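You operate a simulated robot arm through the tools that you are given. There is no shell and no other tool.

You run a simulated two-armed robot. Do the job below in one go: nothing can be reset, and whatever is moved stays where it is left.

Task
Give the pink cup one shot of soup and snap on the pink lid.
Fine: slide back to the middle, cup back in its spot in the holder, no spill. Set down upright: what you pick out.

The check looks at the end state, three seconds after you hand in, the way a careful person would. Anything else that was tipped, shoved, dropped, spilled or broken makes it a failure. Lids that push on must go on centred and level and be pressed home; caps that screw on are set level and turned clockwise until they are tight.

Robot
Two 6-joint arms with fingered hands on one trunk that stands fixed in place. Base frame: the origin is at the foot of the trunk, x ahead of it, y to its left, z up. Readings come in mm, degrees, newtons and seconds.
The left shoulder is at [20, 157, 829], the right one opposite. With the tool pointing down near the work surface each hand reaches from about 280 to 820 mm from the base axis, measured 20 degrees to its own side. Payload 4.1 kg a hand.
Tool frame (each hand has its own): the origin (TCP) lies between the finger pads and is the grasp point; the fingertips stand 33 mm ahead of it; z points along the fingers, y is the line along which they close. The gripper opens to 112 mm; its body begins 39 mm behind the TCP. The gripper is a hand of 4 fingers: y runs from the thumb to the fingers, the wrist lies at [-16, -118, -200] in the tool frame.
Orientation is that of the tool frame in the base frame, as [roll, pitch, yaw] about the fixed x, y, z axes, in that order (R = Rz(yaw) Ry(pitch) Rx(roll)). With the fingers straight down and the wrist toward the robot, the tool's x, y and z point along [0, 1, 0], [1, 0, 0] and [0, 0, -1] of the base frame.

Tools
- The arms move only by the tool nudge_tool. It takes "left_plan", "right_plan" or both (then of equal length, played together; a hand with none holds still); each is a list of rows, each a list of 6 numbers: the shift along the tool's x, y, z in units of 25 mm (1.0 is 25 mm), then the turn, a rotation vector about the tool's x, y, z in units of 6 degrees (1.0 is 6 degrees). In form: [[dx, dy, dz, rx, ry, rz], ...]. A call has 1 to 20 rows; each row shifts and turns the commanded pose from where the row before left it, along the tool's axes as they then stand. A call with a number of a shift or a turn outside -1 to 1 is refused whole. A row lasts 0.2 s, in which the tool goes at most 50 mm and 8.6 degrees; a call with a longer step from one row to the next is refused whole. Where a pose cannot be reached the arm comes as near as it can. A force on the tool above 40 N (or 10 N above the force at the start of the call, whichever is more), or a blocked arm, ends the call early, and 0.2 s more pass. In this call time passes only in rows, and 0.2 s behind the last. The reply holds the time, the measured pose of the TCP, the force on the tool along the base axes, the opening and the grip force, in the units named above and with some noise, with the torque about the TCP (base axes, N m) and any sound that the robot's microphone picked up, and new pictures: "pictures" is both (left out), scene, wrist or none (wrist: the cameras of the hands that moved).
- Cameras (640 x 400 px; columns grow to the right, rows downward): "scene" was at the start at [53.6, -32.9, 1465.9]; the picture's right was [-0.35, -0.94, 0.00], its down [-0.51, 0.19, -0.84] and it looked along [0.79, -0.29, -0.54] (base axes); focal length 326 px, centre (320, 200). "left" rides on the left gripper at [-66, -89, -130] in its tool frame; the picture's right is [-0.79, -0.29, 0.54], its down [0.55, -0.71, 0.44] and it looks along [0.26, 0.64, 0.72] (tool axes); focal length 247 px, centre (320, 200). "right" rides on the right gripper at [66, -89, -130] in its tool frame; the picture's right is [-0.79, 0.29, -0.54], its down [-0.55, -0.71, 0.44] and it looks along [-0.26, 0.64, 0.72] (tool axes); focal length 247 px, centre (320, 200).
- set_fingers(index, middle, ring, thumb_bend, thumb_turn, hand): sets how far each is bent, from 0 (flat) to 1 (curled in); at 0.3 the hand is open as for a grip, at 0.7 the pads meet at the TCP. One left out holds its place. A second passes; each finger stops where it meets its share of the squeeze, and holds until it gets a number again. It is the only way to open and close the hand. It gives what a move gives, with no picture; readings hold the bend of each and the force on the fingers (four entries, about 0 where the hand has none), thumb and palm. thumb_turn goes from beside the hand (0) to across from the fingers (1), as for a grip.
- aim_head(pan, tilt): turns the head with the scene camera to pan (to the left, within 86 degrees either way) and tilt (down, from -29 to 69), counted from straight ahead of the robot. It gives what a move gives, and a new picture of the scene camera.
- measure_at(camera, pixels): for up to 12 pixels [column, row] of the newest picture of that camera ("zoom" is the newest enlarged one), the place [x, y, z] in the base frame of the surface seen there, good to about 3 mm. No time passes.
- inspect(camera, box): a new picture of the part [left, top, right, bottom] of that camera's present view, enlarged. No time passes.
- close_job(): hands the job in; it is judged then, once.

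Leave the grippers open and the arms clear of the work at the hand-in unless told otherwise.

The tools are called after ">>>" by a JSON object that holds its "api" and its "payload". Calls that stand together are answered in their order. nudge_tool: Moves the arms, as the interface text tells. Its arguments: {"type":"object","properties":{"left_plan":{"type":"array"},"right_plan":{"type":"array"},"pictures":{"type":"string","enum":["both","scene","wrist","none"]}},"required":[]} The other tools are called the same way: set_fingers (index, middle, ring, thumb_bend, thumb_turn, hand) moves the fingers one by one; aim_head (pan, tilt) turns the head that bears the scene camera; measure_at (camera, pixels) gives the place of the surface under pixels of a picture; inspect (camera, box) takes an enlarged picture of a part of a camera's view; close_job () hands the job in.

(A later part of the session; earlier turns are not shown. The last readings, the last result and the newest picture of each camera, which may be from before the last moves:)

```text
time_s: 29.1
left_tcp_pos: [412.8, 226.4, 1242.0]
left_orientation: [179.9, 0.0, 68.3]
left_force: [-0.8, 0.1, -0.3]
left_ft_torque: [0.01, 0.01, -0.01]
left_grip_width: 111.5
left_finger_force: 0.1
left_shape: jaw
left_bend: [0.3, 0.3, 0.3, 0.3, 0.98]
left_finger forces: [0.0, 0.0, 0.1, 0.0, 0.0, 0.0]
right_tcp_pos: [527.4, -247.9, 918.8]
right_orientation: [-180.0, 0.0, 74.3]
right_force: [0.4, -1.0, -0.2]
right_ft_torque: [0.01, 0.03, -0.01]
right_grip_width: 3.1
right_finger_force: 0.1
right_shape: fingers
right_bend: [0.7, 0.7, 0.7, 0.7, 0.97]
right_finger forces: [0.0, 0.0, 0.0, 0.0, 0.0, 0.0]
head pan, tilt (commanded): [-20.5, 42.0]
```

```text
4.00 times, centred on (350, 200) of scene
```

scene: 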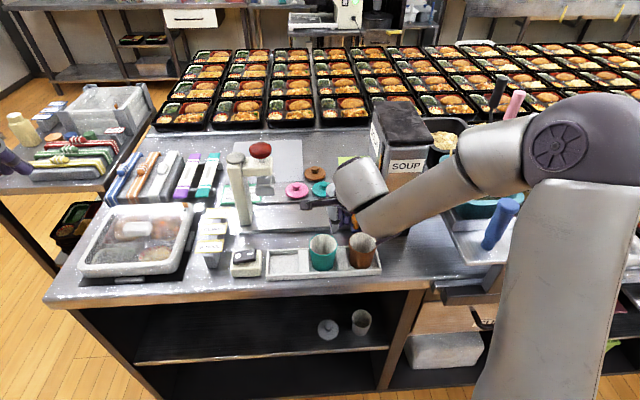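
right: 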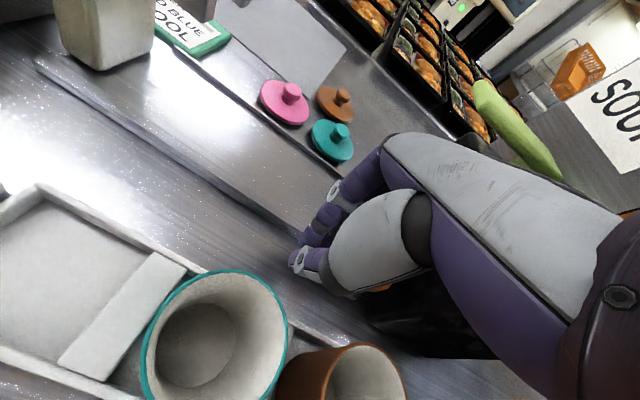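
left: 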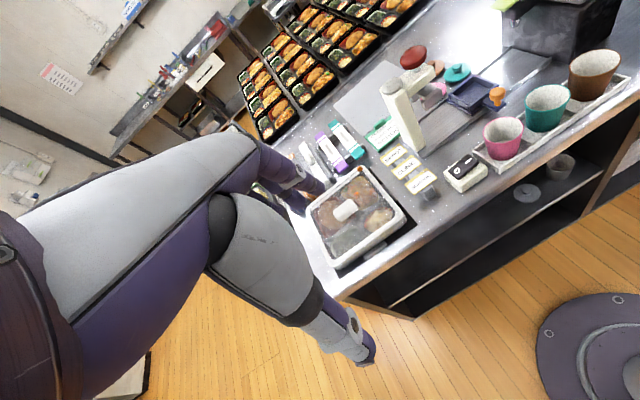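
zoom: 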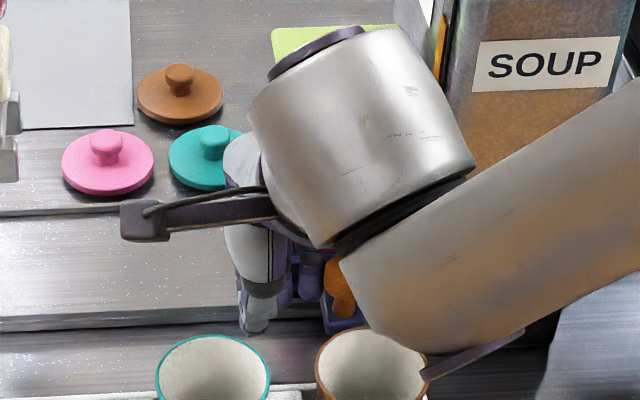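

The carriage is at about s≈145 and the nozzle is at about 150. I'll push a few mm more and look for a stop.

>>> {"api": "nudge_tool", "payload": {"right_plan": [[-0.08, 0, 0, 0, 0, 0], [-0.08, 0, 0, 0, 0, 0], [-0.08, 0, 0, 0, 0, 0]], "pictures": "none"}}

>>> {"api": "inspect", "payload": {"camera": "left", "box": [420, 0, 600, 140]}}

>>> {"api": "measure_at", "payload": {"camera": "zoom", "pixels": [[265, 180], [285, 165], [280, 185], [295, 196], [268, 190], [330, 65], [328, 75], [442, 160], [260, 195], [325, 62], [336, 62], [310, 100]]}}

```text
time_s: 29.9
left_tcp_pos: [413.2, 226.0, 1242.0]
left_orientation: [180.0, 0.0, 68.4]
left_force: [0.5, -0.2, -0.2]
left_ft_torque: [-0.01, 0.02, 0.01]
left_grip_width: 111.4
left_finger_force: 0.1
left_shape: jaw
left_bend: [0.3, 0.3, 0.3, 0.3, 0.98]
left_finger forces: [0.0, 0.0, 0.0, 0.0, 0.0, 0.0]
right_tcp_pos: [527.2, -252.4, 917.5]
right_orientation: [179.9, -0.1, 74.5]
right_force: [6.3, 13.8, -1.0]
right_ft_torque: [0.19, -0.07, 0.22]
right_grip_width: 3.2
right_finger_force: 7.2
right_shape: fingers
right_bend: [0.7, 0.7, 0.7, 0.7, 0.97]
right_finger forces: [0.0, 0.0, 13.8, 0.0, 0.0, 0.1]
head pan, tilt (commanded): [-20.5, 42.0]
```

```text
2.86 times, centred on (510, 70) of left
```

zoom: 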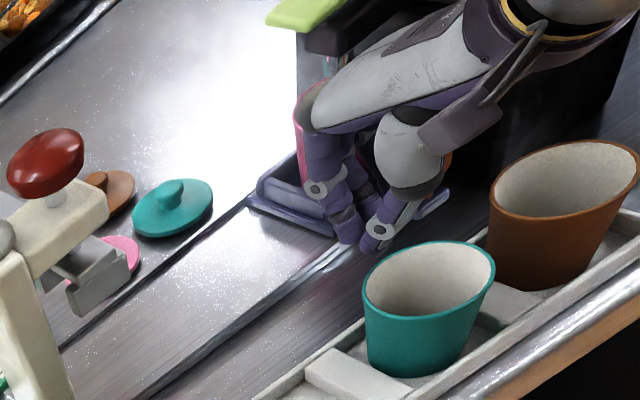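

```text
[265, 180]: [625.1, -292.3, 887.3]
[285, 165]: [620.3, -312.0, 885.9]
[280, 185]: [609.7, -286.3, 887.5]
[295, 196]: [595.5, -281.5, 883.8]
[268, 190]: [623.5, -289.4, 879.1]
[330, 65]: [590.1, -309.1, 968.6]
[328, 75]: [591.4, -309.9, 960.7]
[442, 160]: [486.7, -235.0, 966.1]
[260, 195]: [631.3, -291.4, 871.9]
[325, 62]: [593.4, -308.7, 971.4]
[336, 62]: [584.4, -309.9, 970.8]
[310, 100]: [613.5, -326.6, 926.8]
```

I hit the hard stop with 15 N, so the carriage is fully right, under the nozzle. I'll back off 6 mm, then rise well above the green lever.

>>> {"api": "nudge_tool", "payload": {"right_plan": [[0.25, 0, 0, 0, 0, 0], [0.1, -0.2, -0.3, 0, 0, 0], [0, 0, -0.9, 0, 0, 0], [0, 0, -0.9, 0, 0, 0], [0, 0, -0.9, 0, 0, 0], [0, 0, -0.9, 0, 0, 0], [0, 0, -0.9, 0, 0, 0], [0, 0, -0.9, 0, 0, 0], [0, 0, -0.9, 0, 0, 0], [0, 0, -0.9, 0, 0, 0]], "pictures": "both"}}

>>> {"api": "inspect", "payload": {"camera": "left", "box": [440, 0, 600, 120]}}

>>> {"api": "inspect", "payload": {"camera": "scene", "box": [300, 130, 430, 250]}}

```text
time_s: 32.1
left_tcp_pos: [412.8, 225.7, 1242.9]
left_orientation: [-180.0, 0.0, 68.3]
left_force: [0.7, -0.2, 0.4]
left_ft_torque: [-0.03, 0.0, -0.03]
left_grip_width: 111.8
left_finger_force: 0.0
left_shape: jaw
left_bend: [0.3, 0.3, 0.3, 0.3, 0.98]
left_finger forces: [0.1, 0.0, 0.1, 0.0, 0.1, 0.0]
right_tcp_pos: [522.2, -242.5, 1105.4]
right_orientation: [-180.0, 0.1, 74.3]
right_force: [0.0, -0.4, 0.9]
right_ft_torque: [-0.03, -0.01, 0.0]
right_grip_width: 3.2
right_finger_force: 0.1
right_shape: fingers
right_bend: [0.7, 0.7, 0.7, 0.7, 0.97]
right_finger forces: [0.0, 0.1, 0.0, 0.1, 0.0, 0.1]
head pan, tilt (commanded): [-20.5, 42.0]
```

scene: 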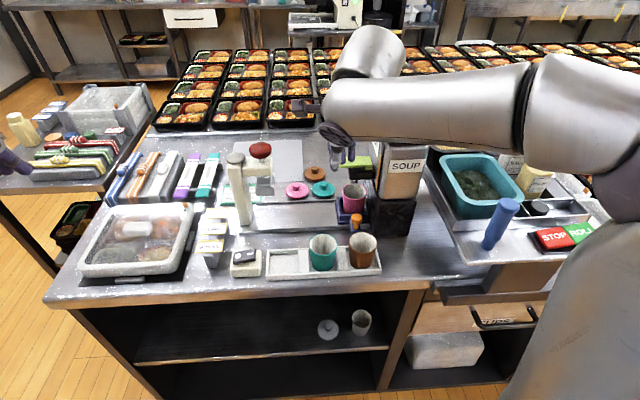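
right: 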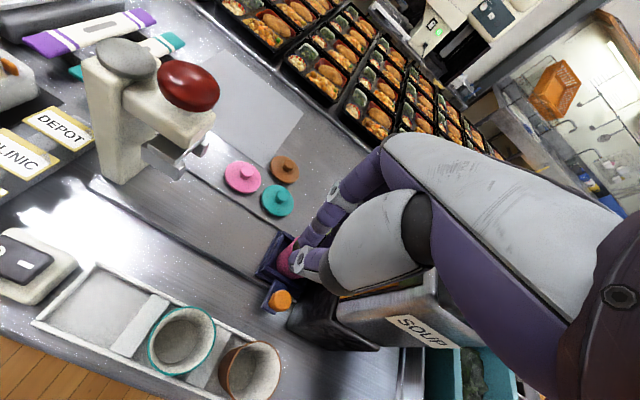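

```text
3.33 times, centred on (520, 60) of left
```

zoom: 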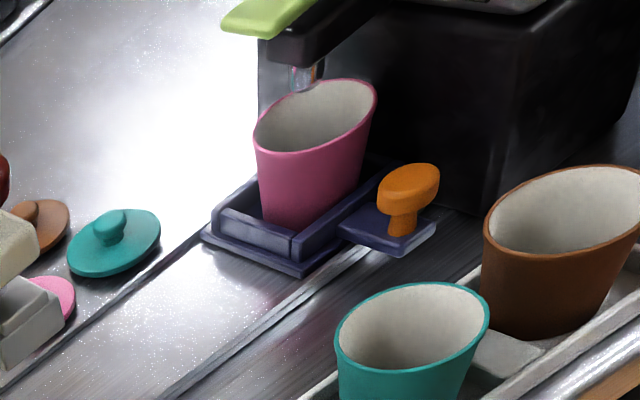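

```text
3.33 times, centred on (365, 190) of scene
```

zoom: 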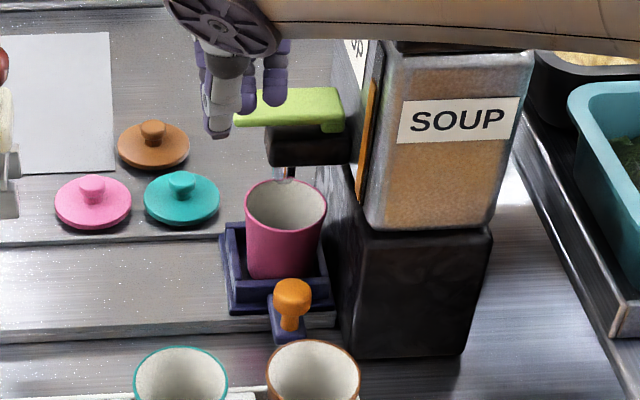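

The cup sits under the nozzle. I'll verify that the cup is centred below it.

>>> {"api": "measure_at", "payload": {"camera": "zoom", "pixels": [[246, 208], [325, 207], [285, 235], [283, 172], [276, 172], [291, 172], [240, 118], [335, 122], [290, 95], [260, 118], [300, 92], [320, 92]]}}

>>> {"api": "measure_at", "payload": {"camera": "scene", "pixels": [[347, 150], [372, 168], [350, 158], [360, 160], [366, 158]]}}

```text
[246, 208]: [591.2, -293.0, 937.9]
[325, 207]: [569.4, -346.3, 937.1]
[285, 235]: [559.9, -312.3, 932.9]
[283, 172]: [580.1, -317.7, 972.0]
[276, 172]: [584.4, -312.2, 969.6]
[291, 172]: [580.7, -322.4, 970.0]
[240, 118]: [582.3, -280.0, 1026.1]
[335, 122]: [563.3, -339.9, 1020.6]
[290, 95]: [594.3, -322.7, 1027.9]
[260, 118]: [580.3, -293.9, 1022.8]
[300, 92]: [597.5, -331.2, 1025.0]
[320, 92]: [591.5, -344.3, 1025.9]
```

```text
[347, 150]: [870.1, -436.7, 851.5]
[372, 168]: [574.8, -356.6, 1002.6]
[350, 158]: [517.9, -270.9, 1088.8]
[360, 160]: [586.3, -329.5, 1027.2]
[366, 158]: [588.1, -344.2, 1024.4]
```

The cup centre is s≈153, t≈654 and the nozzle s≈151, t≈650, so it's aligned. I'll move the closed fist above the left end of the green lever (s≈120, t≈650, top z 1026).

>>> {"api": "nudge_tool", "payload": {"right_plan": [[-0.255, 0.824, 0, 0, 0, 0], [-0.255, 0.824, 0, 0, 0, 0], [-0.255, 0.824, 0, 0, 0, 0], [-0.255, 0.824, 0, 0, 0, 0], [0, 0, 0.5, 0, 0, 0], [0, 0, 0.5, 0, 0, 0]], "pictures": "both"}}

>>> {"api": "inspect", "payload": {"camera": "left", "box": [440, 0, 600, 120]}}

>>> {"api": "inspect", "payload": {"camera": "scene", "box": [300, 110, 430, 230]}}

```text
time_s: 33.5
left_tcp_pos: [413.0, 227.3, 1242.0]
left_orientation: [180.0, 0.0, 68.3]
left_force: [-0.3, 0.4, 0.0]
left_ft_torque: [0.02, 0.0, 0.0]
left_grip_width: 111.6
left_finger_force: 0.1
left_shape: jaw
left_bend: [0.3, 0.3, 0.3, 0.3, 0.98]
left_finger forces: [0.1, 0.1, 0.1, 0.0, 0.1, 0.0]
right_tcp_pos: [596.8, -290.5, 1079.2]
right_orientation: [179.9, 0.1, 74.2]
right_force: [0.0, 0.8, -0.5]
right_ft_torque: [-0.03, 0.01, -0.04]
right_grip_width: 2.9
right_finger_force: 0.0
right_shape: fingers
right_bend: [0.7, 0.7, 0.7, 0.7, 0.97]
right_finger forces: [0.0, 0.0, 0.0, 0.1, 0.0, 0.1]
head pan, tilt (commanded): [-20.5, 42.0]
```

scene: 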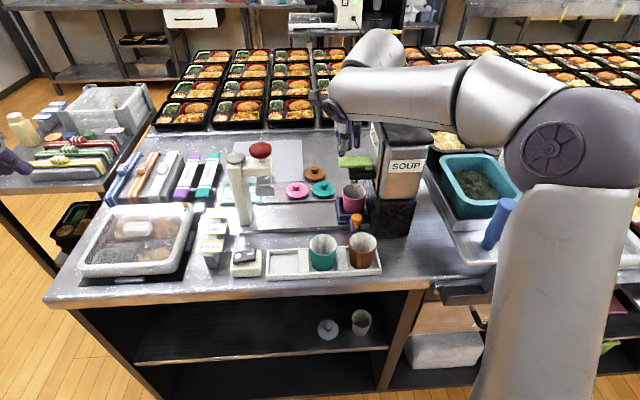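
right: 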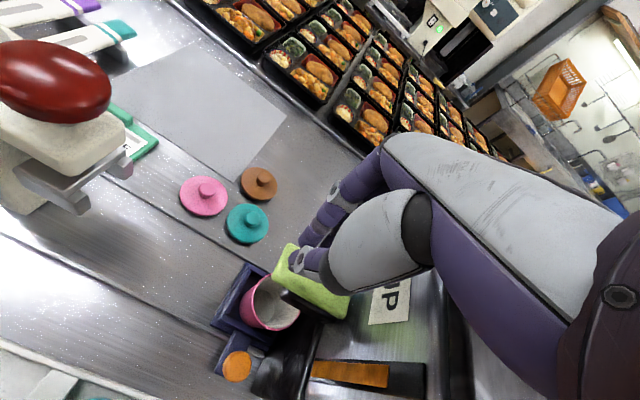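

```text
3.33 times, centred on (520, 60) of left
```

zoom: 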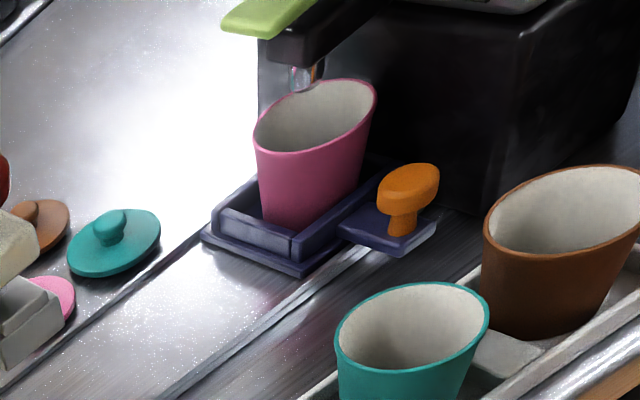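

```text
3.33 times, centred on (365, 170) of scene
```

zoom: 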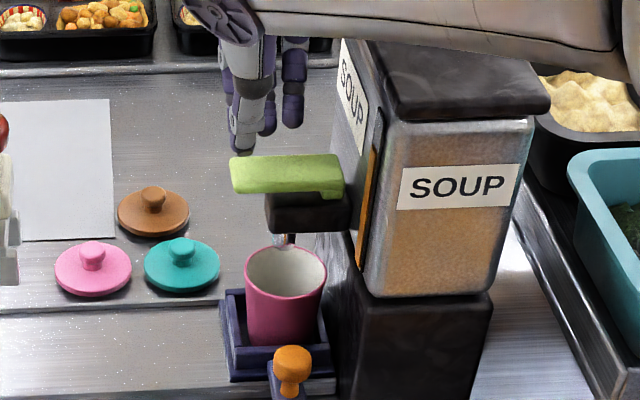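

The fist is over the lever. I'll lower to just above it.

>>> {"api": "nudge_tool", "payload": {"right_plan": [[0, 0, 0.3, 0, 0, 0], [0, 0, 0.25, 0, 0, 0], [0, 0, 0.2, 0, 0, 0]], "pictures": "both"}}

>>> {"api": "inspect", "payload": {"camera": "scene", "box": [320, 120, 400, 200]}}

>>> {"api": "inspect", "payload": {"camera": "right", "box": [200, 150, 450, 400]}}

```text
time_s: 34.3
left_tcp_pos: [413.0, 227.6, 1241.6]
left_orientation: [-180.0, 0.1, 68.3]
left_force: [0.0, -0.9, 0.2]
left_ft_torque: [-0.02, 0.0, -0.01]
left_grip_width: 111.6
left_finger_force: 0.0
left_shape: jaw
left_bend: [0.3, 0.3, 0.3, 0.3, 0.98]
left_finger forces: [0.1, 0.0, 0.1, 0.1, 0.0, 0.1]
right_tcp_pos: [596.3, -293.0, 1061.4]
right_orientation: [179.9, 0.0, 74.3]
right_force: [-0.4, 0.0, 0.1]
right_ft_torque: [0.0, 0.02, 0.02]
right_grip_width: 3.1
right_finger_force: 0.1
right_shape: fingers
right_bend: [0.7, 0.7, 0.7, 0.7, 0.97]
right_finger forces: [0.1, 0.1, 0.0, 0.1, 0.1, 0.1]
head pan, tilt (commanded): [-20.5, 42.0]
```

scene: 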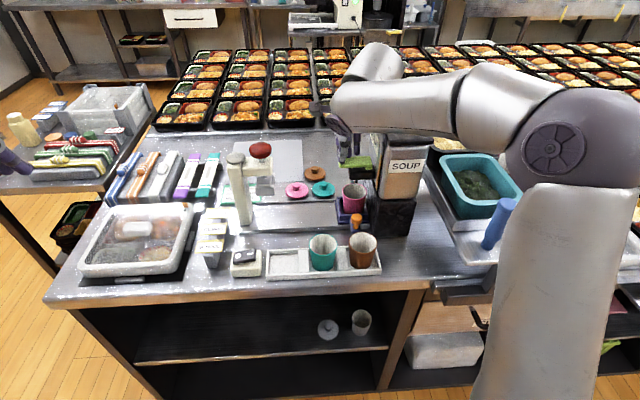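
right: 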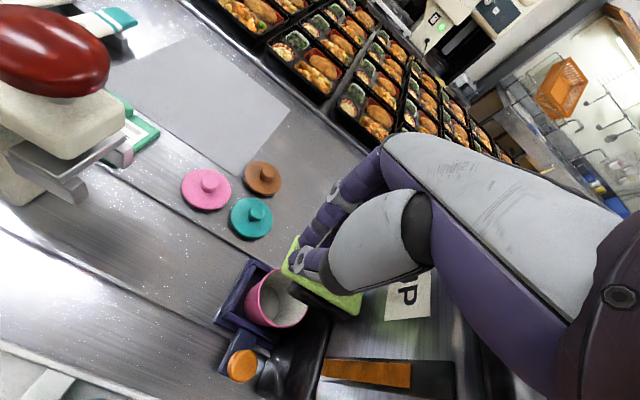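

```text
5.00 times, centred on (360, 160) of scene
```

zoom: 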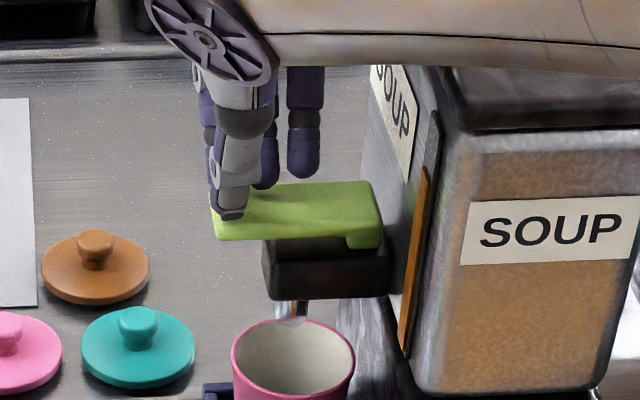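

```text
1.60 times, centred on (325, 275) of right
```

zoom: 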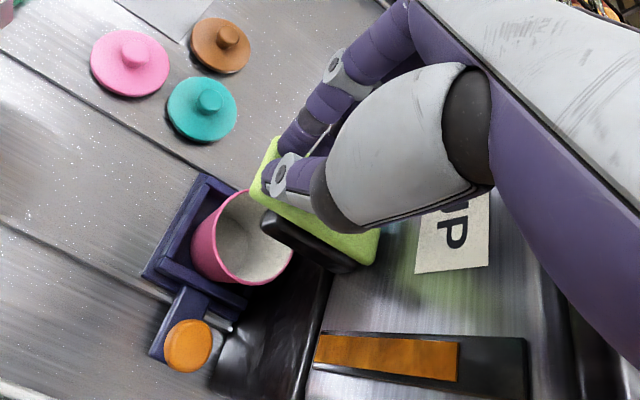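

The thumb tip is right over the lever's left end, with no contact yet. I'll press down in 3 mm steps and listen.

>>> {"api": "nudge_tool", "payload": {"right_plan": [[0, 0, 0.12, 0, 0, 0], [0, 0, 0.12, 0, 0, 0], [0, 0, 0.12, 0, 0, 0], [0, 0, 0.12, 0, 0, 0], [0, 0, 0.12, 0, 0, 0]], "pictures": "both"}}

>>> {"api": "inspect", "payload": {"camera": "scene", "box": [320, 120, 400, 200]}}

>>> {"api": "inspect", "payload": {"camera": "right", "box": [200, 150, 450, 400]}}

```text
time_s: 35.5
left_tcp_pos: [412.7, 227.0, 1241.6]
left_orientation: [-180.0, 0.0, 68.4]
left_force: [0.3, -0.3, 0.0]
left_ft_torque: [-0.02, 0.02, 0.0]
left_grip_width: 111.7
left_finger_force: 0.1
left_shape: jaw
left_bend: [0.3, 0.3, 0.3, 0.3, 0.98]
left_finger forces: [0.0, 0.0, 0.1, 0.1, 0.1, 0.0]
right_tcp_pos: [597.5, -290.7, 1048.8]
right_orientation: [179.6, -0.1, 74.4]
right_force: [5.8, -0.2, 15.1]
right_ft_torque: [-0.38, -0.2, 0.12]
right_grip_width: 3.1
right_finger_force: 7.7
right_shape: fingers
right_bend: [0.7, 0.71, 0.7, 0.7, 0.97]
right_finger forces: [0.1, 9.6, 5.8, 0.0, 0.0, 0.0]
head pan, tilt (commanded): [-20.5, 42.0]
```

scene: 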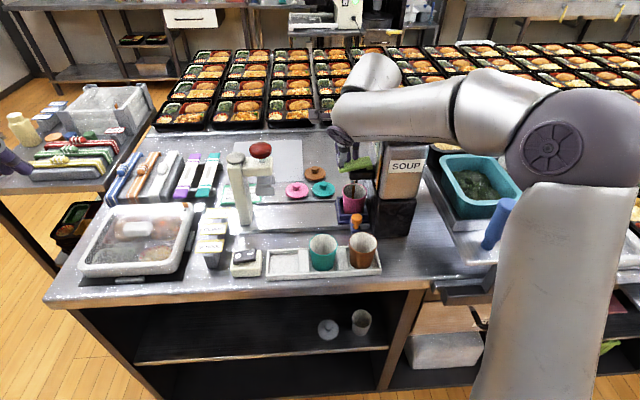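
right: 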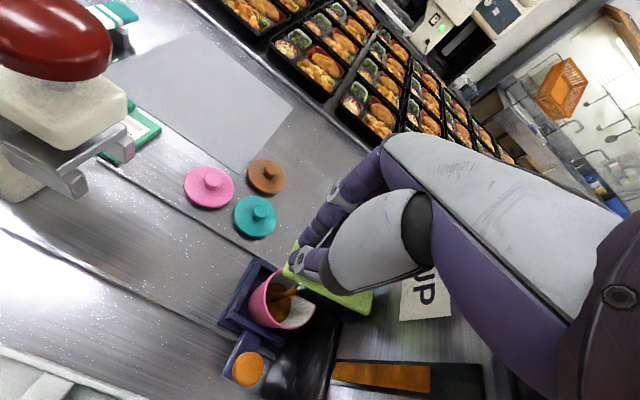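

```text
5.00 times, centred on (360, 160) of scene
```

zoom: 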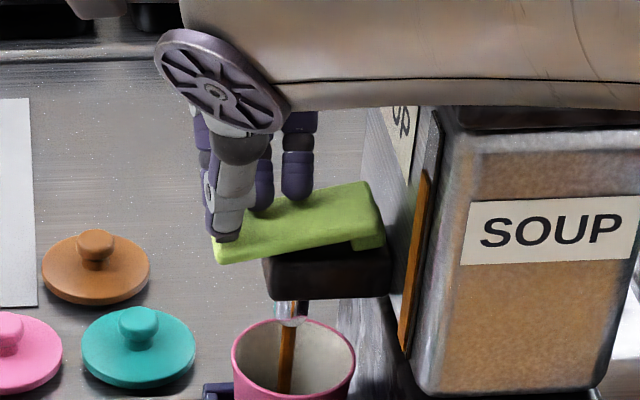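

```text
1.60 times, centred on (325, 275) of right
```

zoom: 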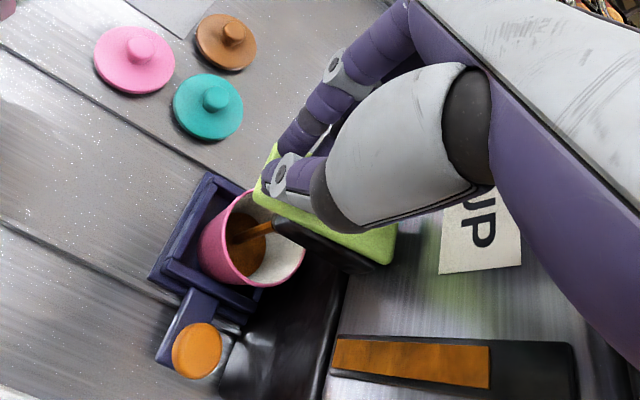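

Soup is flowing into the cup. No time passes while I look, so I'll check the fill level closely before deciding when to release.

>>> {"api": "inspect", "payload": {"camera": "right", "box": [230, 250, 330, 340]}}

>>> {"api": "inspect", "payload": {"camera": "left", "box": [480, 0, 580, 75]}}

>>> {"api": "inspect", "payload": {"camera": "scene", "box": [335, 175, 375, 215]}}

```text
4.44 times, centred on (280, 295) of right
```

zoom: 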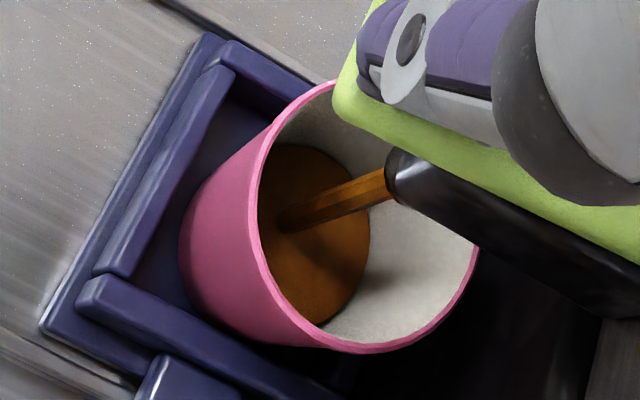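

```text
5.33 times, centred on (530, 38) of left
```

zoom: 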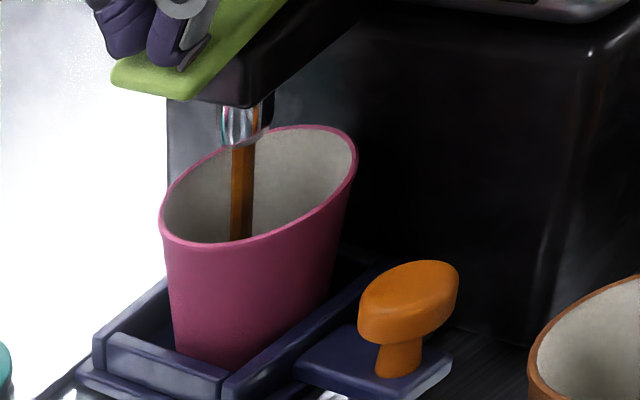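

```text
10.00 times, centred on (355, 195) of scene
```

zoom: 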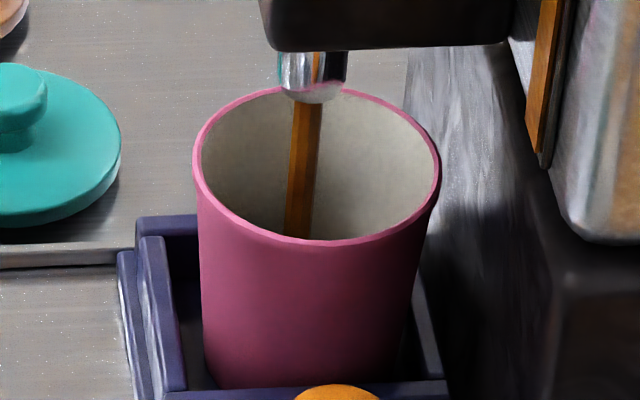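

I'll measure the soup surface height.

>>> {"api": "measure_at", "payload": {"camera": "right", "pixels": [[278, 311], [272, 300], [285, 315], [268, 296], [300, 317]]}}

```text
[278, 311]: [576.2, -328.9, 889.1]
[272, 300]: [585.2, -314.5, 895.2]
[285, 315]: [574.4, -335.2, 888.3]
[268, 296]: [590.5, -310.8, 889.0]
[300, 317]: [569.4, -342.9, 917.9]
```

The soup is about 16 mm deep (surface z≈889, rim 936), so there's plenty of room. I'll hold with a slight extra press for one short row to see whether the shot stops by itself.

>>> {"api": "nudge_tool", "payload": {"right_plan": [[0, 0, 0.06, 0, 0, 0]], "pictures": "both"}}

>>> {"api": "inspect", "payload": {"camera": "right", "box": [230, 250, 330, 340]}}

>>> {"api": "measure_at", "payload": {"camera": "right", "pixels": [[278, 311], [272, 300], [285, 315], [268, 296], [280, 320]]}}

>>> {"api": "inspect", "payload": {"camera": "scene", "box": [320, 120, 400, 200]}}

```text
time_s: 35.9
left_tcp_pos: [412.7, 227.0, 1242.1]
left_orientation: [180.0, 0.0, 68.4]
left_force: [0.1, -0.3, -0.4]
left_ft_torque: [-0.01, 0.01, 0.02]
left_grip_width: 111.4
left_finger_force: 0.0
left_shape: jaw
left_bend: [0.3, 0.3, 0.3, 0.3, 0.98]
left_finger forces: [0.0, 0.0, 0.0, 0.0, 0.0, 0.0]
right_tcp_pos: [597.6, -290.2, 1048.2]
right_orientation: [179.4, -0.1, 74.3]
right_force: [9.9, 0.5, 26.6]
right_ft_torque: [-0.64, -0.3, 0.23]
right_grip_width: 2.9
right_finger_force: 13.3
right_shape: fingers
right_bend: [0.7, 0.72, 0.71, 0.7, 0.97]
right_finger forces: [0.1, 13.7, 13.0, 0.1, 0.0, 0.0]
head pan, tilt (commanded): [-20.5, 42.0]
```

scene: 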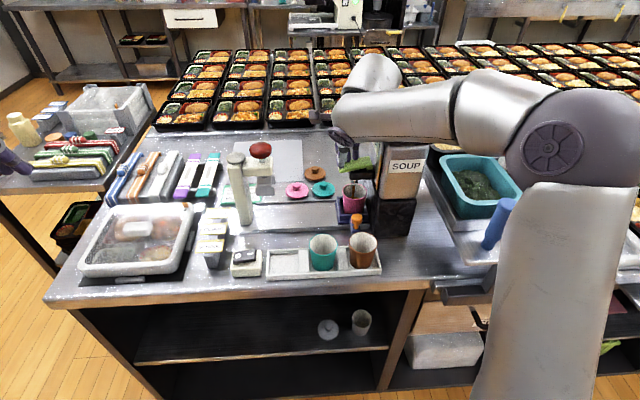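
right: 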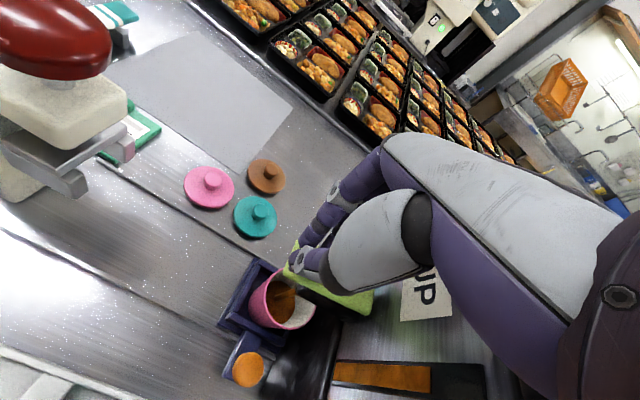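

```text
4.44 times, centred on (280, 295) of right
```

zoom: 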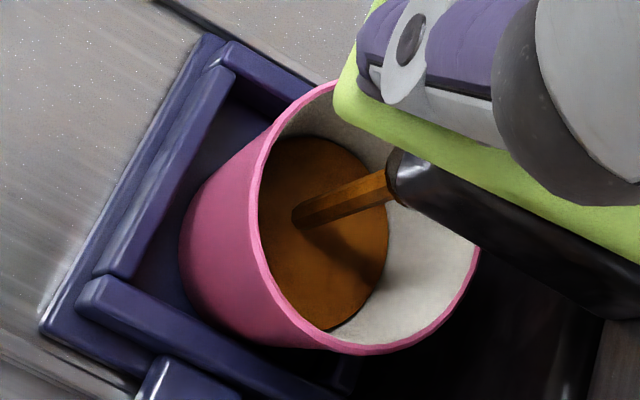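

```text
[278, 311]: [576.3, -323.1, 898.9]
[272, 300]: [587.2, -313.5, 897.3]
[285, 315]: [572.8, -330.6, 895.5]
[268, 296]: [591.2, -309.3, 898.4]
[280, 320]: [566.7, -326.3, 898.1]
```

```text
5.00 times, centred on (360, 160) of scene
```

zoom: 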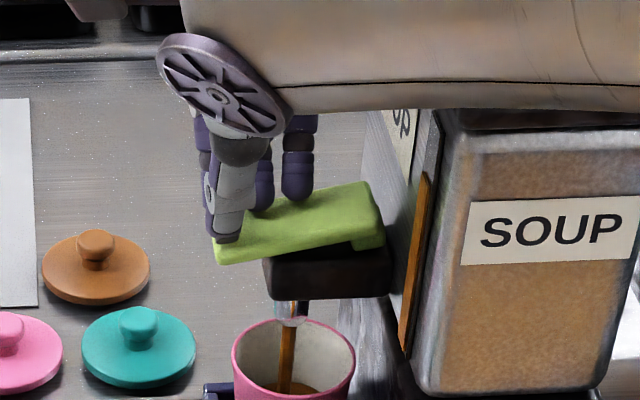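

The lever is at its bottom stop (27 N) and the soup surface is at 898, still running. I'll hold one more short row; there's still a wide margin to the rim at 936.

>>> {"api": "nudge_tool", "payload": {"right_plan": [[0, 0, 0, 0, 0, 0]], "pictures": "both"}}

>>> {"api": "inspect", "payload": {"camera": "right", "box": [230, 250, 330, 340]}}

>>> {"api": "measure_at", "payload": {"camera": "right", "pixels": [[278, 311], [272, 300], [285, 315], [268, 296], [280, 320]]}}

```text
time_s: 36.3
left_tcp_pos: [412.9, 226.8, 1241.8]
left_orientation: [-179.9, 0.1, 68.4]
left_force: [0.5, -0.3, 0.4]
left_ft_torque: [-0.03, 0.0, -0.01]
left_grip_width: 111.7
left_finger_force: 0.0
left_shape: jaw
left_bend: [0.3, 0.3, 0.3, 0.3, 0.98]
left_finger forces: [0.0, 0.1, 0.0, 0.0, 0.1, 0.1]
right_tcp_pos: [596.2, -290.1, 1047.6]
right_orientation: [179.6, 0.0, 74.4]
right_force: [11.5, 2.8, 29.3]
right_ft_torque: [-0.72, -0.34, 0.26]
right_grip_width: 2.9
right_finger_force: 15.1
right_shape: fingers
right_bend: [0.7, 0.72, 0.71, 0.7, 0.97]
right_finger forces: [0.0, 15.2, 15.7, 0.0, 0.0, 0.0]
head pan, tilt (commanded): [-20.5, 42.0]
```

scene: 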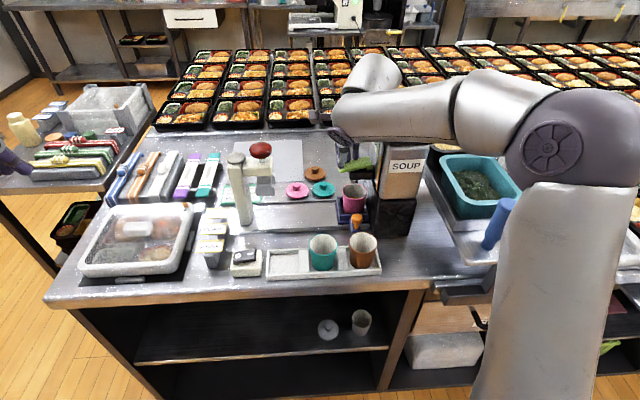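
right: 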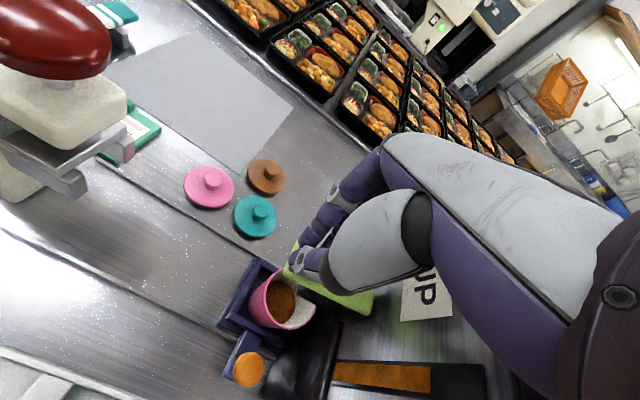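

```text
4.44 times, centred on (280, 295) of right
```

zoom: 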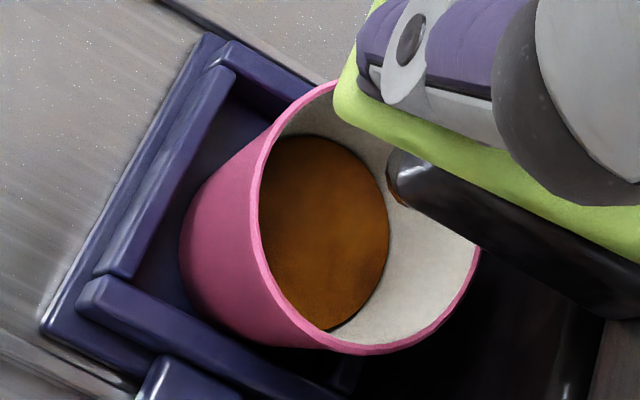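

```text
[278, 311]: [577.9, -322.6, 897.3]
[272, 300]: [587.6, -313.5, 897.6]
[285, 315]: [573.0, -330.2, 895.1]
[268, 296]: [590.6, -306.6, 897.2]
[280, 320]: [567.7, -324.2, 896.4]
```

The stream stopped by itself at level ≈897. That's one metered shot. I'll lift straight off the lever without touching it again.

>>> {"api": "nudge_tool", "payload": {"right_plan": [[0, 0, -0.5, 0, 0, 0], [0, 0, -0.9, 0, 0, 0], [0, 0, -0.9, 0, 0, 0]], "pictures": "both"}}

>>> {"api": "inspect", "payload": {"camera": "scene", "box": [300, 130, 430, 250]}}

```text
time_s: 37.1
left_tcp_pos: [412.3, 226.2, 1241.6]
left_orientation: [180.0, 0.0, 68.3]
left_force: [-0.3, 0.0, 0.6]
left_ft_torque: [0.0, 0.01, 0.01]
left_grip_width: 111.8
left_finger_force: 0.1
left_shape: jaw
left_bend: [0.3, 0.3, 0.3, 0.3, 0.98]
left_finger forces: [0.0, 0.1, 0.0, 0.1, 0.0, 0.0]
right_tcp_pos: [596.1, -290.2, 1102.1]
right_orientation: [-179.9, 0.1, 74.3]
right_force: [-0.3, -0.3, 0.1]
right_ft_torque: [0.01, 0.0, 0.02]
right_grip_width: 3.1
right_finger_force: 0.0
right_shape: fingers
right_bend: [0.7, 0.7, 0.7, 0.7, 0.97]
right_finger forces: [0.1, 0.0, 0.0, 0.1, 0.0, 0.0]
head pan, tilt (commanded): [-20.5, 42.0]
```

scene: 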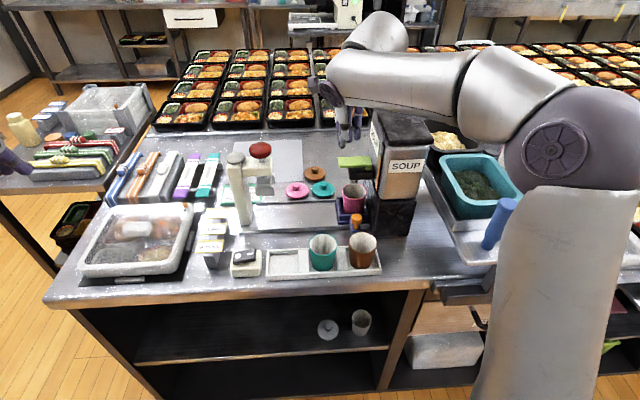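
right: 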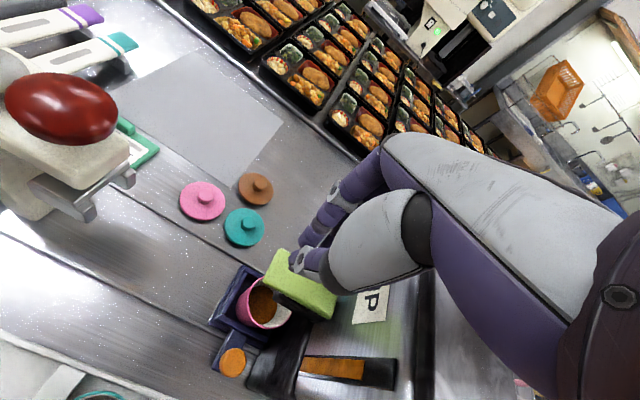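

```text
3.33 times, centred on (365, 190) of scene
```

zoom: 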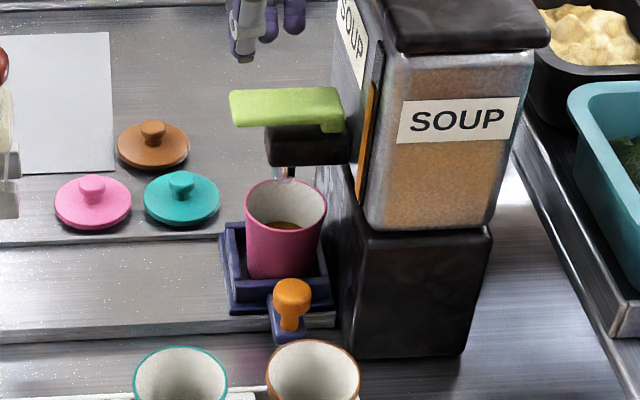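

The lever is back up, and one shot is in the cup. I'll measure the knob and the dispenser body around it to plan the return push.

>>> {"api": "measure_at", "payload": {"camera": "zoom", "pixels": [[291, 283], [276, 290], [309, 290], [291, 298], [291, 275], [360, 300], [350, 330], [400, 300], [365, 250], [340, 310], [365, 200], [372, 120]]}}

>>> {"api": "measure_at", "payload": {"camera": "right", "pixels": [[232, 362], [220, 362], [244, 362], [232, 350], [232, 374], [290, 355], [270, 380], [310, 380]]}}

```text
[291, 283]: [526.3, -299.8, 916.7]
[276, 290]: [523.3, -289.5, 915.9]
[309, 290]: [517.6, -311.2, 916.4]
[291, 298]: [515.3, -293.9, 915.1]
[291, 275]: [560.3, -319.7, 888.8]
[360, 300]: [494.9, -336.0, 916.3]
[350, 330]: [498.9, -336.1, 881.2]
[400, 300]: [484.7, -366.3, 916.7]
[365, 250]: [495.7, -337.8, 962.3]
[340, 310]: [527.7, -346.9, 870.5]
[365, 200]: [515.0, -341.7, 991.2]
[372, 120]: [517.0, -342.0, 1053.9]
```

```text
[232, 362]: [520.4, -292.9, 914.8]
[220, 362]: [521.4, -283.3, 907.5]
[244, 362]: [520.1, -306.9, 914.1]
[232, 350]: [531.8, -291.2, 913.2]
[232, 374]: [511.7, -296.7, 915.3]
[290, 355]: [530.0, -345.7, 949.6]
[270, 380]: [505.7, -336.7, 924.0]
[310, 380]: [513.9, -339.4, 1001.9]
```

The knob is at (520.5, -298), top z≈917, with only 30 mm between it and the dispenser, too narrow for the fist. I'll rest the ring fingertip on top of the knob and drag it left with light pressure. First I'll move above it.

>>> {"api": "nudge_tool", "payload": {"right_plan": [[0, -0.768, 0, 0, 0, 0], [0, -0.768, 0, 0, 0, 0], [0, -0.768, 0, 0, 0, 0], [0, -0.768, 0, 0, 0, 0], [0, 0, 0.95, 0, 0, 0], [0, 0, 0.95, 0, 0, 0], [0, 0, 0.95, 0, 0, 0], [0, 0, 0.95, 0, 0, 0], [0, 0, 0.95, 0, 0, 0], [0, 0, 0.95, 0, 0, 0]], "pictures": "both"}}

>>> {"api": "inspect", "payload": {"camera": "left", "box": [460, 0, 600, 105]}}

>>> {"api": "inspect", "payload": {"camera": "right", "box": [200, 150, 450, 400]}}

>>> {"api": "inspect", "payload": {"camera": "scene", "box": [310, 150, 410, 250]}}

```text
time_s: 39.3
left_tcp_pos: [412.9, 226.4, 1242.0]
left_orientation: [-180.0, 0.0, 68.3]
left_force: [0.0, 0.2, 0.5]
left_ft_torque: [-0.01, -0.02, 0.0]
left_grip_width: 111.5
left_finger_force: 0.1
left_shape: jaw
left_bend: [0.3, 0.3, 0.3, 0.3, 0.98]
left_finger forces: [0.1, 0.0, 0.1, 0.1, 0.1, 0.1]
right_tcp_pos: [521.0, -268.9, 958.4]
right_orientation: [180.0, -0.1, 74.4]
right_force: [0.5, 0.5, 0.4]
right_ft_torque: [0.01, 0.0, 0.0]
right_grip_width: 3.0
right_finger_force: 0.1
right_shape: fingers
right_bend: [0.7, 0.7, 0.7, 0.7, 0.97]
right_finger forces: [0.0, 0.0, 0.0, 0.0, 0.0, 0.0]
head pan, tilt (commanded): [-20.5, 42.0]
```

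scene: 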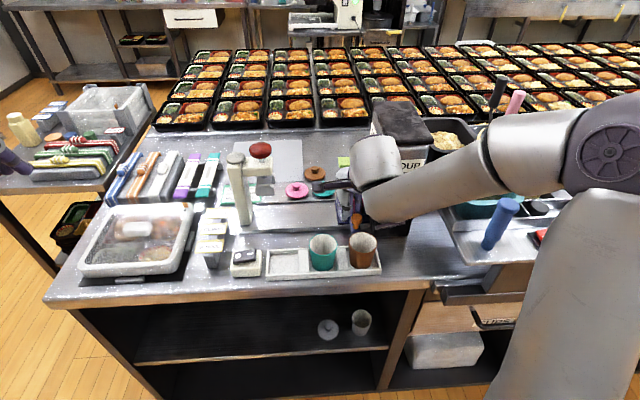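
right: 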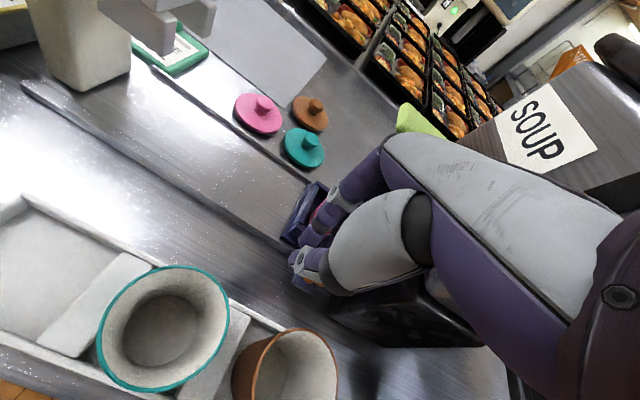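

```text
3.81 times, centred on (530, 52) of left
```

zoom: 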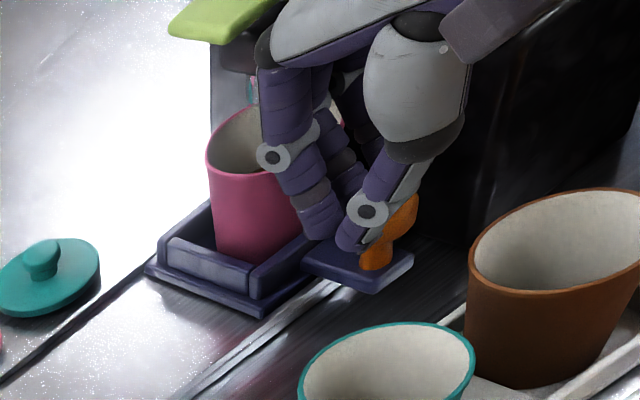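

```text
1.60 times, centred on (325, 275) of right
```

zoom: 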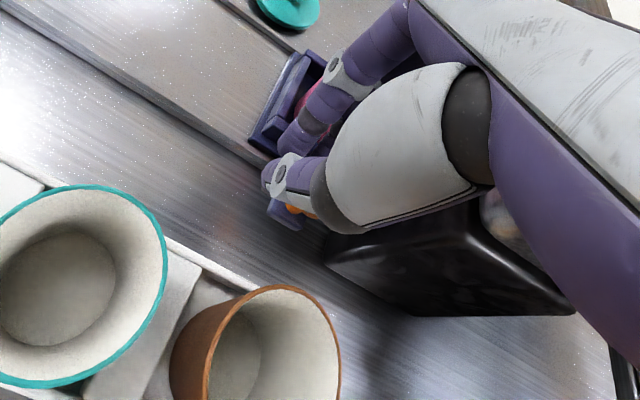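

```text
4.00 times, centred on (360, 200) of scene
```

zoom: 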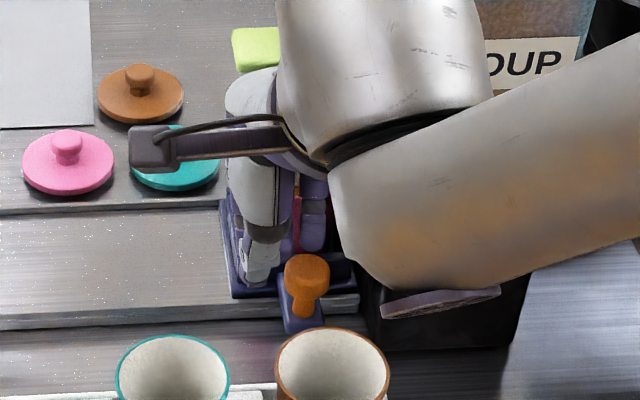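

The ring fingertip is above the knob. I'll lower until it presses lightly.

>>> {"api": "nudge_tool", "payload": {"right_plan": [[0, 0, 0.16, 0, 0, 0], [0, 0, 0.12, 0, 0, 0], [0, 0, 0.08, 0, 0, 0]], "pictures": "none"}}

>>> {"api": "inspect", "payload": {"camera": "scene", "box": [330, 180, 390, 240]}}

>>> {"api": "inspect", "payload": {"camera": "left", "box": [500, 20, 580, 80]}}

```text
time_s: 40.1
left_tcp_pos: [411.8, 225.9, 1242.6]
left_orientation: [180.0, 0.1, 68.3]
left_force: [0.0, -0.3, -0.6]
left_ft_torque: [0.0, -0.02, 0.01]
left_grip_width: 111.5
left_finger_force: 0.0
left_shape: jaw
left_bend: [0.3, 0.3, 0.3, 0.3, 0.98]
left_finger forces: [0.0, 0.1, 0.0, 0.0, 0.1, 0.0]
right_tcp_pos: [522.2, -269.4, 949.2]
right_orientation: [180.0, 0.0, 74.3]
right_force: [-0.6, -0.2, -0.8]
right_ft_torque: [0.01, 0.02, 0.02]
right_grip_width: 2.7
right_finger_force: 0.1
right_shape: fingers
right_bend: [0.7, 0.7, 0.7, 0.7, 0.97]
right_finger forces: [0.0, 0.0, 0.0, 0.0, 0.0, 0.0]
head pan, tilt (commanded): [-20.5, 42.0]
```

```text
6.67 times, centred on (360, 210) of scene
```

zoom: 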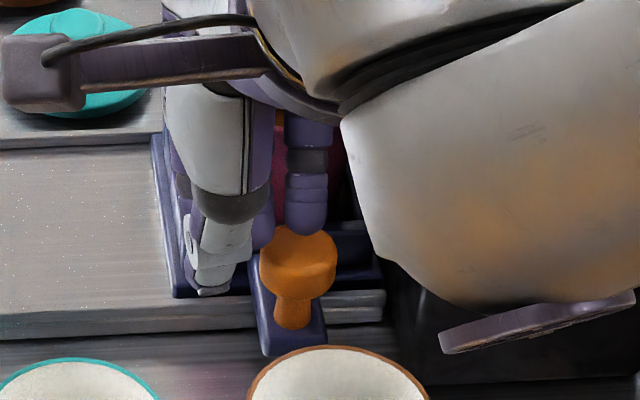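

```text
6.67 times, centred on (540, 50) of left
```

zoom: 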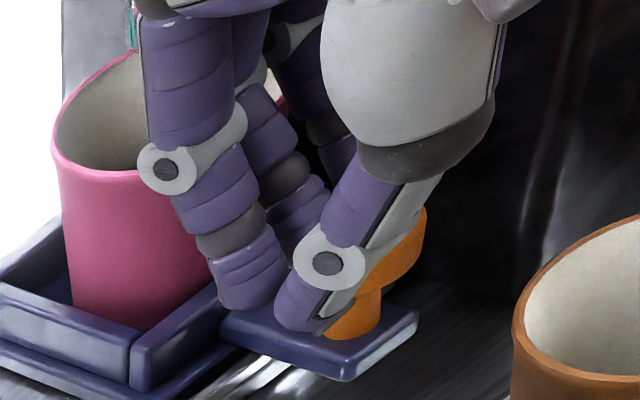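

The ring tip is over the far edge of the knob. I'll shift 8 mm toward me and 3 mm left, then lower gently.

>>> {"api": "nudge_tool", "payload": {"right_plan": [[0.1, -0.32, 0, 0, 0, 0], [0, 0, 0.12, 0, 0, 0], [0, 0, 0.08, 0, 0, 0]], "pictures": "none"}}

>>> {"api": "inspect", "payload": {"camera": "scene", "box": [330, 180, 390, 240]}}

```text
time_s: 40.9
left_tcp_pos: [412.5, 226.3, 1241.8]
left_orientation: [180.0, 0.0, 68.2]
left_force: [-0.5, -0.7, -1.1]
left_ft_torque: [-0.02, 0.0, -0.01]
left_grip_width: 111.8
left_finger_force: 0.1
left_shape: jaw
left_bend: [0.3, 0.3, 0.3, 0.3, 0.98]
left_finger forces: [0.0, 0.0, 0.0, 0.0, 0.1, 0.0]
right_tcp_pos: [515.8, -265.3, 945.3]
right_orientation: [180.0, 0.0, 74.4]
right_force: [-0.8, 0.0, 0.0]
right_ft_torque: [-0.03, 0.0, 0.01]
right_grip_width: 3.0
right_finger_force: 0.1
right_shape: fingers
right_bend: [0.7, 0.7, 0.7, 0.7, 0.97]
right_finger forces: [0.0, 0.0, 0.0, 0.1, 0.0, 0.0]
head pan, tilt (commanded): [-20.5, 42.0]
```

```text
6.67 times, centred on (360, 210) of scene
```

zoom: 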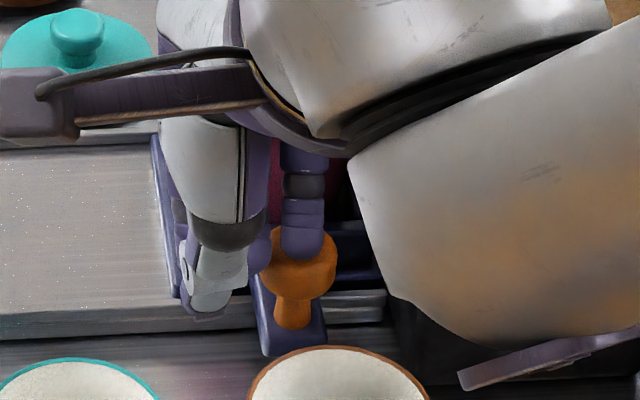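

The ring tip is now centred on the knob top. I'll lower a few mm more to make contact.

>>> {"api": "nudge_tool", "payload": {"right_plan": [[0, 0, 0.08, 0, 0, 0], [0, 0, 0.06, 0, 0, 0]], "pictures": "none"}}

```text
time_s: 41.5
left_tcp_pos: [411.9, 226.7, 1241.2]
left_orientation: [179.9, 0.0, 68.4]
left_force: [-0.3, 0.3, 0.2]
left_ft_torque: [-0.02, -0.01, 0.02]
left_grip_width: 111.6
left_finger_force: 0.1
left_shape: jaw
left_bend: [0.3, 0.3, 0.3, 0.3, 0.98]
left_finger forces: [0.1, 0.0, 0.0, 0.0, 0.0, 0.0]
right_tcp_pos: [515.5, -265.6, 943.1]
right_orientation: [179.8, 0.0, 74.3]
right_force: [2.2, 0.3, 10.3]
right_ft_torque: [-0.36, -0.07, 0.09]
right_grip_width: 3.0
right_finger_force: 5.3
right_shape: fingers
right_bend: [0.7, 0.7, 0.71, 0.7, 0.97]
right_finger forces: [0.0, 0.0, 10.3, 0.0, 0.0, 0.0]
head pan, tilt (commanded): [-20.5, 42.0]
```

There's 10 N on the ring fingertip. I'll drag gently to the left.

>>> {"api": "nudge_tool", "payload": {"right_plan": [[0.08, 0, 0, 0, 0, 0], [0.12, 0, 0, 0, 0, 0], [0.16, 0, 0, 0, 0, 0], [0.16, 0, 0, 0, 0, 0], [0.12, 0, 0, 0, 0, 0], [0.08, 0, 0, 0, 0, 0]], "pictures": "none"}}

>>> {"api": "inspect", "payload": {"camera": "scene", "box": [330, 180, 390, 240]}}

```text
time_s: 42.9
left_tcp_pos: [413.0, 226.4, 1241.6]
left_orientation: [180.0, 0.0, 68.3]
left_force: [-0.6, -0.5, 0.4]
left_ft_torque: [-0.03, -0.06, 0.0]
left_grip_width: 111.6
left_finger_force: 0.0
left_shape: jaw
left_bend: [0.3, 0.3, 0.3, 0.3, 0.98]
left_finger forces: [0.0, 0.0, 0.1, 0.0, 0.0, 0.0]
right_tcp_pos: [520.3, -248.9, 942.2]
right_orientation: [179.9, 0.0, 74.4]
right_force: [2.9, -2.0, 13.5]
right_ft_torque: [-0.49, -0.03, 0.05]
right_grip_width: 2.9
right_finger_force: 6.6
right_shape: fingers
right_bend: [0.7, 0.7, 0.72, 0.7, 0.97]
right_finger forces: [0.0, 0.0, 13.0, 0.0, 0.0, 0.0]
head pan, tilt (commanded): [-20.5, 42.0]
```

```text
6.67 times, centred on (360, 210) of scene
```

zoom: 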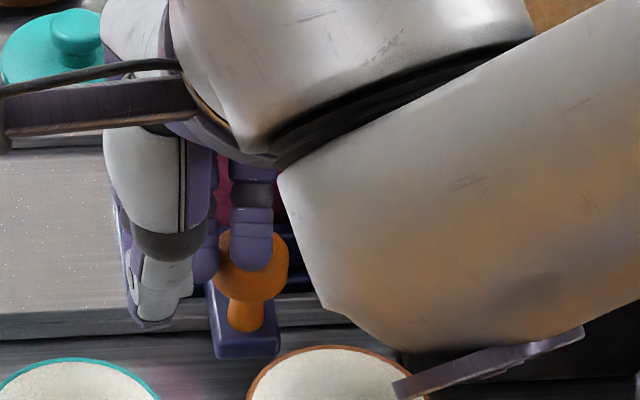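

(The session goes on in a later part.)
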